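You operate a simulated robot arm through the tools that you are given. There is no shell and no other tool. Be economical: measure what you need, move in short steps, check, and stop when the job is done.

Carry out the task below with a simulated robot arm. There is one attempt and no reset: what you move stays moved.

TASK
Stack the small parts pack marked "clips" from the top of the steel table on top of the small parts pack marked "gaskets".

It is judged by the outcome, as a careful person would: the job done as asked, and still so three seconds after it is handed in. It fails if anything else is knocked over, pushed out of place, dropped, spilled or broken.

THE ROBOT
A 7-joint arm with a two-finger parallel gripper, fixed in place. Base frame: the origin is at the foot of the arm, x ahead of it, y to its left, z up; the work surface is at about z = 0. Lengths are in cm, angles in degrees, forces in N, time in s.
With the tool pointing down near the work surface it reaches from about 24 to 62 cm from the base axis. Its first joint turns from -66.0 to 66.0 degrees. Payload 2.6 kg.
Tool frame: the origin (TCP) lies between the finger pads and is the grasp point; the fingertips stand 3 cm ahead of it; z points along the fingers, y is the line along which they close. The gripper opens to 9.4 cm. The fingers are 2.8 cm wide and 1 cm thick; the gripper's body (5 by 9.6 cm) begins 5.5 cm behind the TCP.
Orientation is told as [roll, pitch, yaw] about the base's x, y, z axes, in that order, counted from this pose: with the fingers straight down and closing along the base's y, the tool's x points along the base's -x, its y along +y and its z along -z.

THE INTERFACE
- The arm moves only by the tool apply_moves. Its argument "steps" is a list that holds one entry, the list of rows, each a list of 7 numbers: the shift along the base's x, y, z in cm, then the turn, a rotation vector about the base's x, y, z in degrees, then the opening, from 0 (shut) to 1 (fully open). In form: [[[x, y, z, rx, ry, rz, hand], ...]]. A call has 1 to 20 rows; each row shifts and turns the commanded pose from where the row before left it. A row lasts 0.2 s, in which the tool goes at most 5 cm and 8.6 degrees; a call with a longer step from one row to the next is refused whole, and so is a gripper value outside its range. A pose out of reach is approached as far as the arm can. The call stops where the force on the tool passes 40 N (or 10 N more than at its start, if that is more) or the arm is blocked; 0.2 s more then pass. The fingers move at their own pace (about 7.2 cm/s each) and stop on an object; they squeeze with about 23 N. The grip force told is the motor's: it shows also when the fingers shut on nothing. Time passes only in rows, and 0.2 s behind the last, so rows that do not move let the fingers close. It gives the time, the measured TCP pose, the force on the tool (base axes), the opening and the grip force at its end, in the units of the frame above (readings bear some noise).
- Cameras (640 x 400 px; columns grow to the right, rows downward): "scene" is fixed at [2.79, 43.23, 55.44]; the picture's right is [-0.81, -0.58, 0.00], its down [-0.39, 0.54, -0.74] and it looks along [0.43, -0.60, -0.67] (base axes); focal length 356 px, centre (320, 200). "wrist" rides on the gripper at [-3.7, 0, -5.8] in the tool frame; the picture's right is [0.00, -1.00, 0.00], its down [0.97, 0.00, -0.24] and it looks along [0.24, 0.00, 0.97] (tool axes); focal length 218 px, centre (320, 200).
- capture(camera): a new picture of that camera. No time passes.
- pixel_to_xyz(camera, pixels): for up to 12 pixels [column, row] of the newest picture of that camera ("zoom" is the newest enlarged one), the place [x, y, z] in the base frame of the surface seen there, good to about 0.2 cm. No time passes.
- close_up(camera, box): a new picture of the part [left, top, right, bottom] of that camera's present view, enlarged. No time passes.
- sign_off(): hands the job in; it is judged then, once.

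Work in short steps. Measure before you move; look again where a grasp or a placing could have gone wrong, and mend it. You have 60 turns and 20 pictures in all, the two below and enlarged ones among them. Open the gripper and draw the arm clear of the work before you hand the job in, unless the task says otherwise; then end with one line.

The tools are called as name(argument=value, ...) on one line, values as JSON. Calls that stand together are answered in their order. apply_moves: Moves the arm, as the interface text tells. Its arguments: {"type":"object","properties":{"steps":{"type":"array"}},"required":["steps"]} The other tools are called the same way: capture (camera) takes a picture; pixel_to_xyz (camera, pixels) gives the place of the surface under pixels of a picture; close_up (camera, box) takes an enlarged picture of a part of a camera's view; sign_off () hands the job in.

At the start:

```text
time: 0.0
tcp_pos: [36.37, 24.97, 24.57]
tool_rot: [0.1, 0.0, 0.0]
force: [-0.1, 0.2, -0.6]
grip_width: 9.41
grasp_force: 0.1
```

scene: 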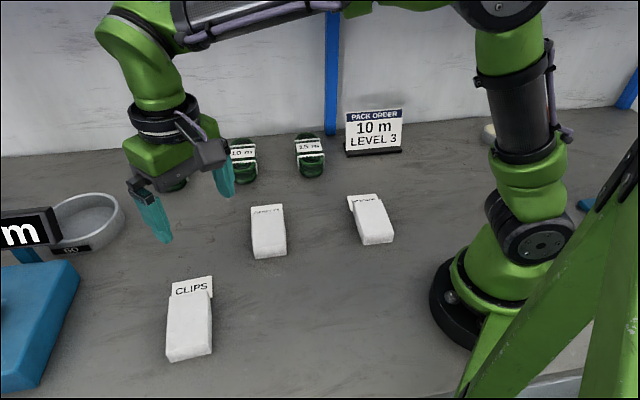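
wrist: 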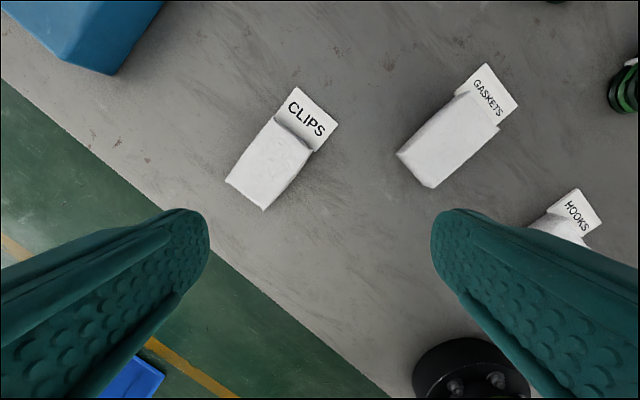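

I take enlarged views of the packs: clips near wrist (270,155), gaskets near (450,130), and measure points on them.

close_up(camera="scene", box=[140, 180, 420, 370])

pixel_to_xyz(camera="wrist", pixels=[[296, 87], [339, 121], [277, 118], [312, 150], [226, 182], [263, 210], [268, 160], [318, 105], [210, 150]])

pixel_to_xyz(camera="wrist", pixels=[[486, 64], [518, 103], [455, 95], [498, 128], [398, 154], [432, 187], [450, 138], [490, 95], [400, 120]])

pixel_to_xyz(camera="scene", pixels=[[190, 288], [190, 300], [190, 315], [188, 335], [187, 350], [187, 358], [268, 208], [268, 215], [269, 230], [269, 243], [269, 250], [269, 256]])

```text
2.11 times, centred on (280, 275) of scene
```

zoom: 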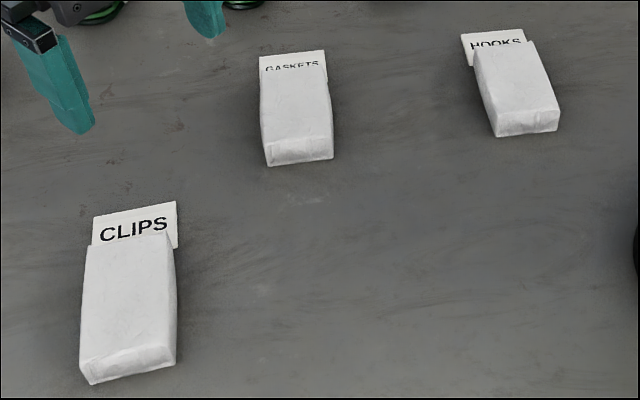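

```text
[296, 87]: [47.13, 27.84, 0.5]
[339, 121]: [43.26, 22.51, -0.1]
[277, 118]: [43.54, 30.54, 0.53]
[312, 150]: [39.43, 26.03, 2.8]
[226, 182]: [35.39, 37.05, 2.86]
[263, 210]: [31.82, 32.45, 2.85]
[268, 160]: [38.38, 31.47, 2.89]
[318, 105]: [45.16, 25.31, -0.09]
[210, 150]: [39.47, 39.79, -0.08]
```

```text
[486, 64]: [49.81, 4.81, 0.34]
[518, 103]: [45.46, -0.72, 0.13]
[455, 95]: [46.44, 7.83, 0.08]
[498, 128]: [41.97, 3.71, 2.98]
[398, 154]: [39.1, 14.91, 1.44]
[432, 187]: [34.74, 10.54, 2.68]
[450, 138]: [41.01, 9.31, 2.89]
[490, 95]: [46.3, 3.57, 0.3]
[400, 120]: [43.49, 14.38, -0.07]
```

```text
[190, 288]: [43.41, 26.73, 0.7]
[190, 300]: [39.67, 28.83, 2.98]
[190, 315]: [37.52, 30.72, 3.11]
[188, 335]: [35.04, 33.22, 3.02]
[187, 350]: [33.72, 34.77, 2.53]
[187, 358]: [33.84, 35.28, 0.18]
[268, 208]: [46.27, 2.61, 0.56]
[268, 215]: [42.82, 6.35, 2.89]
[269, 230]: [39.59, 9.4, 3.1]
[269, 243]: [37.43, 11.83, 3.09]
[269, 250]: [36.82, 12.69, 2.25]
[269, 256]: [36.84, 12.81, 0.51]
```

Clips body: corners give centre about (37.4, 31.5), top z 2.9, long axis about -39°, width about 6. Gaskets: centre about (40.5, 9.4), long axis about -43°. I move above clips with yaw -39°, open.

apply_moves(steps=[[[0.2, 1.3, -2, 0, 0, -7.8, 1], [0.2, 1.3, -2, 0, 0, -7.8, 1], [0.2, 1.3, -2, 0, 0, -7.8, 1], [0.2, 1.3, -2, 0, 0, -7.8, 1], [0.23, 1.33, -2, 0, 0, -7.8, 1], [0, 0, 0, 0, 0, 0, 1], [0, 0, 0, 0, 0, 0, 1]]])

capture(camera="wrist")

```text
time: 1.6
tcp_pos: [37.39, 31.55, 14.51]
tool_rot: [0.1, -0.1, -39.1]
force: [0.3, -0.1, -0.8]
grip_width: 9.38
grasp_force: 0.1
```

```text
16 pictures are left
```

wrist: 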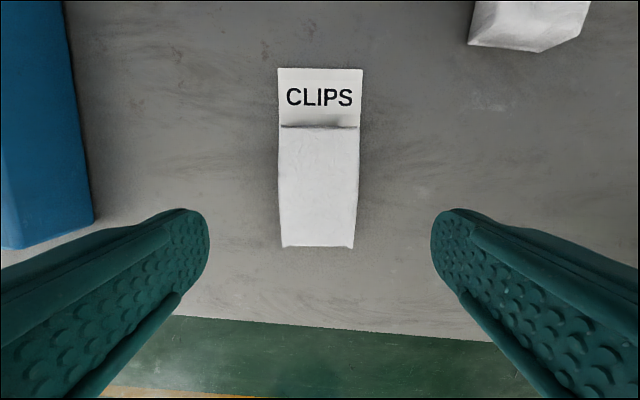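

The pack (280–358, 127–247) is aligned with the tool. I measure its edges here.

pixel_to_xyz(camera="wrist", pixels=[[282, 135], [356, 135], [282, 185], [357, 185], [285, 240], [350, 240], [318, 132], [318, 243], [88, 210]])

```text
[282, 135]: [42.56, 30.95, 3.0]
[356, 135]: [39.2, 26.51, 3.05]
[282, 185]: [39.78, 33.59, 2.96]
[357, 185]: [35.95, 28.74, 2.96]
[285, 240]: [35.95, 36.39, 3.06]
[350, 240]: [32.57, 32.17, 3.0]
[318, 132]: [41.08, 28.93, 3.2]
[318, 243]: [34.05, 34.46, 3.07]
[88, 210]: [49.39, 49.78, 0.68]
```

Centre is (37.5, 31.7). I descend to TCP z about 3.5 and close.

apply_moves(steps=[[[0.15, 0.15, -3, 0, 0, 0, 1], [0, 0, -3, 0, 0, 0, 1], [0, 0, -2.5, 0, 0, 0, 1], [0, 0, -1.5, 0, 0, 0, 1], [0, 0, -1, 0, 0, 0, 1], [0, 0, 0, 0, 0, 0, 1], [0, 0, 0, 0, 0, 0, 0.3], [0, 0, 0, 0, 0, 0, 0.3], [0, 0, 0, 0, 0, 0, 0.3], [0, 0, 0, 0, 0, 0, 0.3]]])

```text
time: 3.8
tcp_pos: [37.49, 31.56, 3.58]
tool_rot: [0.0, 0.0, -39.0]
force: [0.1, -0.8, -0.3]
grip_width: 6.93
grasp_force: 23.5
```

Gripped at 6.9 cm width with 23 N. I lift a bit and check.

apply_moves(steps=[[[0, 0, 1, 0, 0, 0, 0.3], [0, 0, 2, 0, 0, 0, 0.3], [0, 0, 3, 0, 0, 0, 0.3], [0, 0, 3, 0, 0, 0, 0.3], [0, 0, 0, 0, 0, 0, 0.3]]])

capture(camera="scene")

capture(camera="wrist")

```text
time: 5.0
tcp_pos: [37.34, 31.64, 12.52]
tool_rot: [0.0, 0.0, -39.1]
force: [0.3, 0.3, -1.3]
grip_width: 6.92
grasp_force: 22.8
```

```text
15 pictures are left
```

scene: 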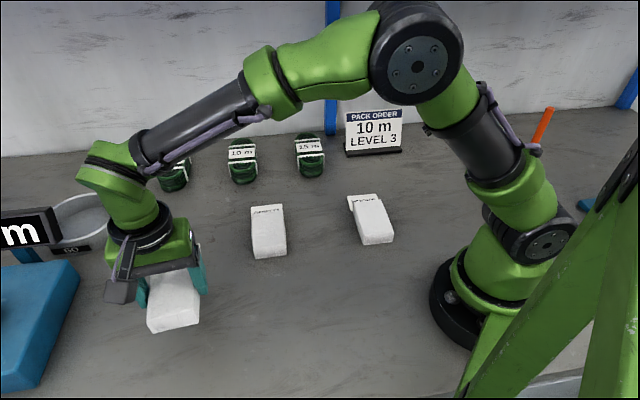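

```text
14 pictures are left
```

wrist: 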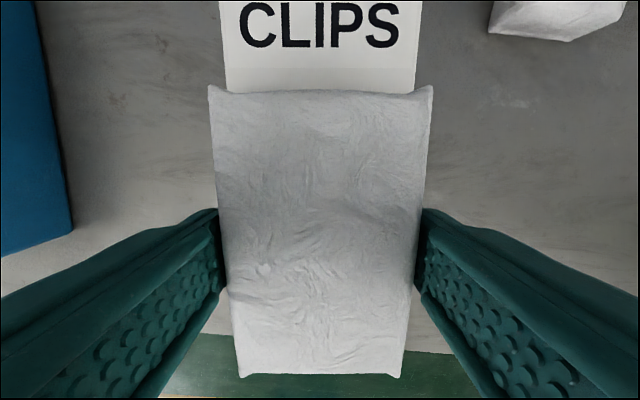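

The clips pack is held level. I measure its extent in hand and the gaskets top (scene near 268,230).

pixel_to_xyz(camera="wrist", pixels=[[318, 98], [318, 368], [222, 150], [424, 150], [318, 230], [240, 368], [400, 368]])

pixel_to_xyz(camera="scene", pixels=[[253, 218], [283, 217], [253, 230], [285, 230], [255, 245], [285, 245], [256, 250], [284, 248], [254, 258], [286, 255], [252, 207], [283, 205]])

```text
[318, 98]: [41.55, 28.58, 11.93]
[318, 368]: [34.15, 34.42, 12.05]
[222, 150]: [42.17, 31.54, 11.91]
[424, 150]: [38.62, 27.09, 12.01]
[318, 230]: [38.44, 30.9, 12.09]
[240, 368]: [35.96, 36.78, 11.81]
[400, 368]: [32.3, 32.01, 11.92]
```

```text
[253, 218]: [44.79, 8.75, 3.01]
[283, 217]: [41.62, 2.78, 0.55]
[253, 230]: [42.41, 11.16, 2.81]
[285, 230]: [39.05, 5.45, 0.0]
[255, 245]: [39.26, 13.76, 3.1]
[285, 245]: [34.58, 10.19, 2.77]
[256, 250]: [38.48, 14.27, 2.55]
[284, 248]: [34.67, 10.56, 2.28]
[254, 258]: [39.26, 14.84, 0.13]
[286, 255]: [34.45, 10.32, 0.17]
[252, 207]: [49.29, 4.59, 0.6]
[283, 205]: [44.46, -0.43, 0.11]
```

Gaskets body centre about (40.4, 9.1), long axis about -43°; clips centre sits about +0.45 in x from the TCP. I carry it over gaskets at height with a -4.5° turn.

apply_moves(steps=[[[0.3, -2.3, 0, 0, 0, -0.5, 0.3], [0.3, -2.8, 0, 0, 0, -0.5, 0.3], [0.3, -2.8, 0, 0, 0, -0.5, 0.3], [0.3, -2.8, 0, 0, 0, -0.5, 0.3], [0.3, -2.8, 0, 0, 0, -0.5, 0.3], [0.3, -2.8, 0, 0, 0, -0.5, 0.3], [0.3, -2.8, 0, 0, 0, -0.5, 0.3], [0.2, -2.0, 0, 0, 0, -0.5, 0.3], [0.2, -1.25, 0, 0, 0, -0.5, 0.3], [0, 0, 0, 0, 0, 0, 0.3], [0, 0, -3, 0, 0, 0, 0.3], [0, 0, -1, 0, 0, 0, 0.3], [0, 0, 0, 0, 0, 0, 0.3]]])

close_up(camera="scene", box=[180, 130, 360, 270])

capture(camera="wrist")

```text
time: 7.8
tcp_pos: [39.93, 9.34, 8.49]
tool_rot: [0.2, 0.0, -43.4]
force: [0.0, 0.2, -1.4]
grip_width: 6.93
grasp_force: 23.0
```

```text
2.86 times, centred on (270, 200) of scene
```

zoom: 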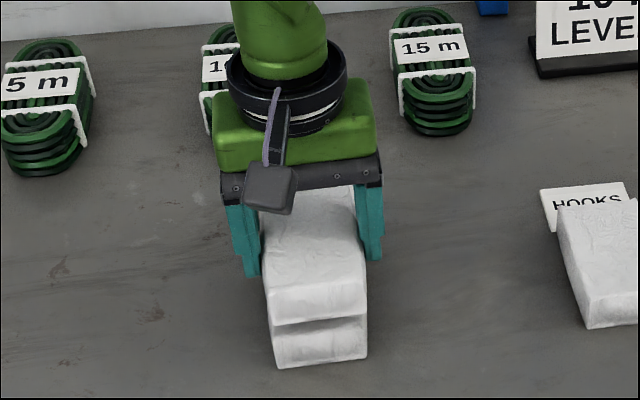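

```text
12 pictures are left
```

wrist: 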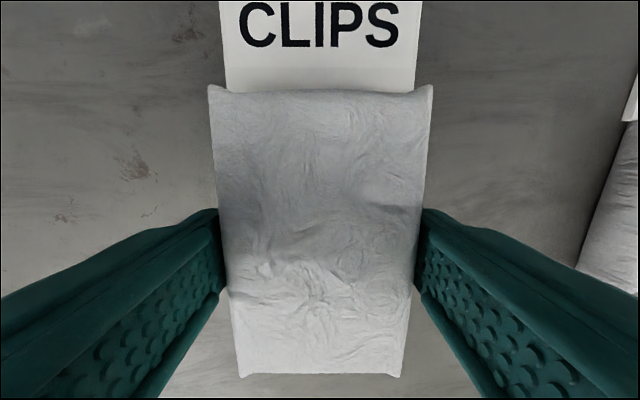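

The pack hovers over gaskets (near faces at zoom row ~310 and ~345). I compare the near-face positions.

pixel_to_xyz(camera="zoom", pixels=[[276, 310], [360, 302], [318, 308], [278, 355], [362, 345], [320, 350], [320, 296], [274, 297], [362, 288]])

```text
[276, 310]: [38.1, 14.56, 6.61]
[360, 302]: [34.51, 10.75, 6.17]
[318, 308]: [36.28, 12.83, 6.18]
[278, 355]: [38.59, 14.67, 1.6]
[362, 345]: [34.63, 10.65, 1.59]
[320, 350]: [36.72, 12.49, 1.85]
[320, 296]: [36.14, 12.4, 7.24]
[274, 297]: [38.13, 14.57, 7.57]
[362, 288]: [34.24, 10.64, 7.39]
```

Aligned within 0.4 cm; clips bottom is at about 4.9, gaskets top at about 3.0. I lower 1.7 cm with a small +x correction.

apply_moves(steps=[[[0.25, -0.1, -0.8, 0, 0, 0, 0.3], [0, 0, -0.6, 0, 0, 0, 0.3], [0, 0, -0.3, 0, 0, 0, 0.3], [0, 0, 0, 0, 0, 0, 0.3]]])

```text
time: 8.8
tcp_pos: [40.05, 9.12, 6.64]
tool_rot: [-0.1, -0.1, -43.5]
force: [-0.5, 0.3, -0.2]
grip_width: 6.93
grasp_force: 22.3
```

Force shifted from -1.4 to -0.2, suggesting contact is starting. I lower a further 0.15 cm and hold.

apply_moves(steps=[[[0, 0, -0.08, 0, 0, 0, 0.3], [0, 0, -0.07, 0, 0, 0, 0.3], [0, 0, 0, 0, 0, 0, 0.3]]])

close_up(camera="scene", box=[220, 170, 320, 270])

```text
time: 9.6
tcp_pos: [40.2, 9.16, 6.67]
tool_rot: [0.0, 0.1, -43.5]
force: [0.4, -0.7, -0.4]
grip_width: 6.91
grasp_force: 23.3
```

```text
4.00 times, centred on (270, 220) of scene
```

zoom: 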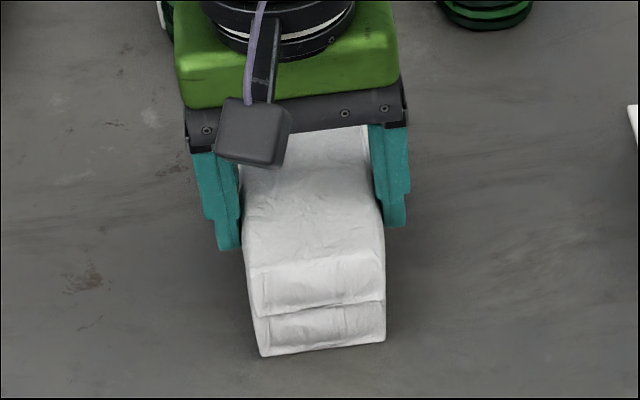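

The packs are flush with no gap. I open fully and rise straight up.

apply_moves(steps=[[[0, 0, 0, 0, 0, 0, 0.85], [0, 0, 0, 0, 0, 0, 1], [0, 0, 0, 0, 0, 0, 1], [0, 0, 0.5, 0, 0, 0, 1], [0, 0, 1.5, 0, 0, 0, 1], [0, 0, 3, 0, 0, 0, 1], [0, 0, 4, 0, 0, 0, 1], [0, 0, 4, 0, 0, 0, 1], [0, 4, 2, 0, 0, 0, 1], [0, 4, 0, 0, 0, 0, 1], [0, 4, 0, 0, 0, 0, 1], [0, 0, 0, 0, 0, 0, 1]]])

capture(camera="scene")

capture(camera="wrist")

```text
time: 12.2
tcp_pos: [40.08, 21.16, 22.02]
tool_rot: [0.1, 0.0, -43.4]
force: [0.3, 0.4, 0.0]
grip_width: 9.38
grasp_force: 0.0
```

```text
10 pictures are left
```

scene: 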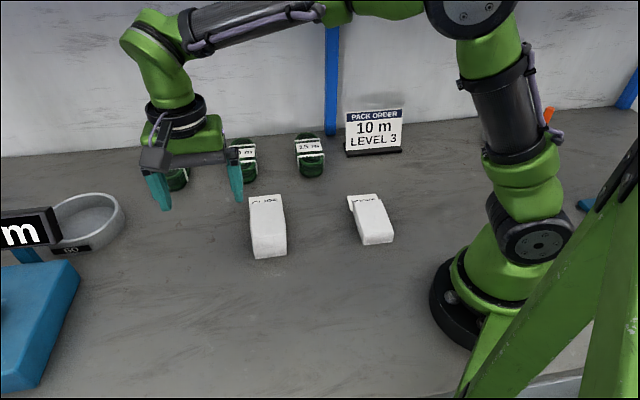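

```text
9 pictures are left
```

wrist: 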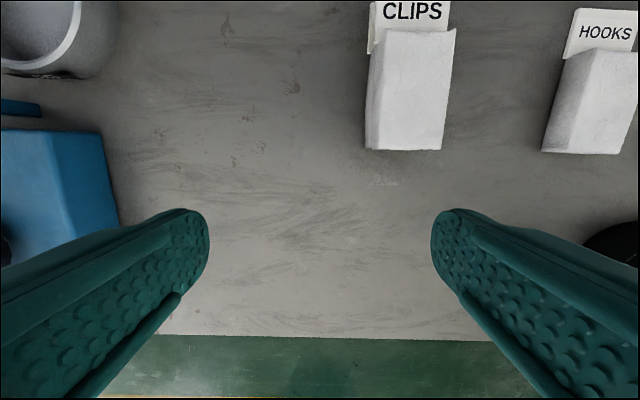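

The stack is stable and square, the other items are undisturbed, and the open gripper is clear of the work. I hand it in.

sign_off()

```text
The job is handed in.
```

The "clips" pack now sits squarely on top of the "gaskets" pack; the last pictures, taken just before hand-in, show the stack steady and the other items where they were.
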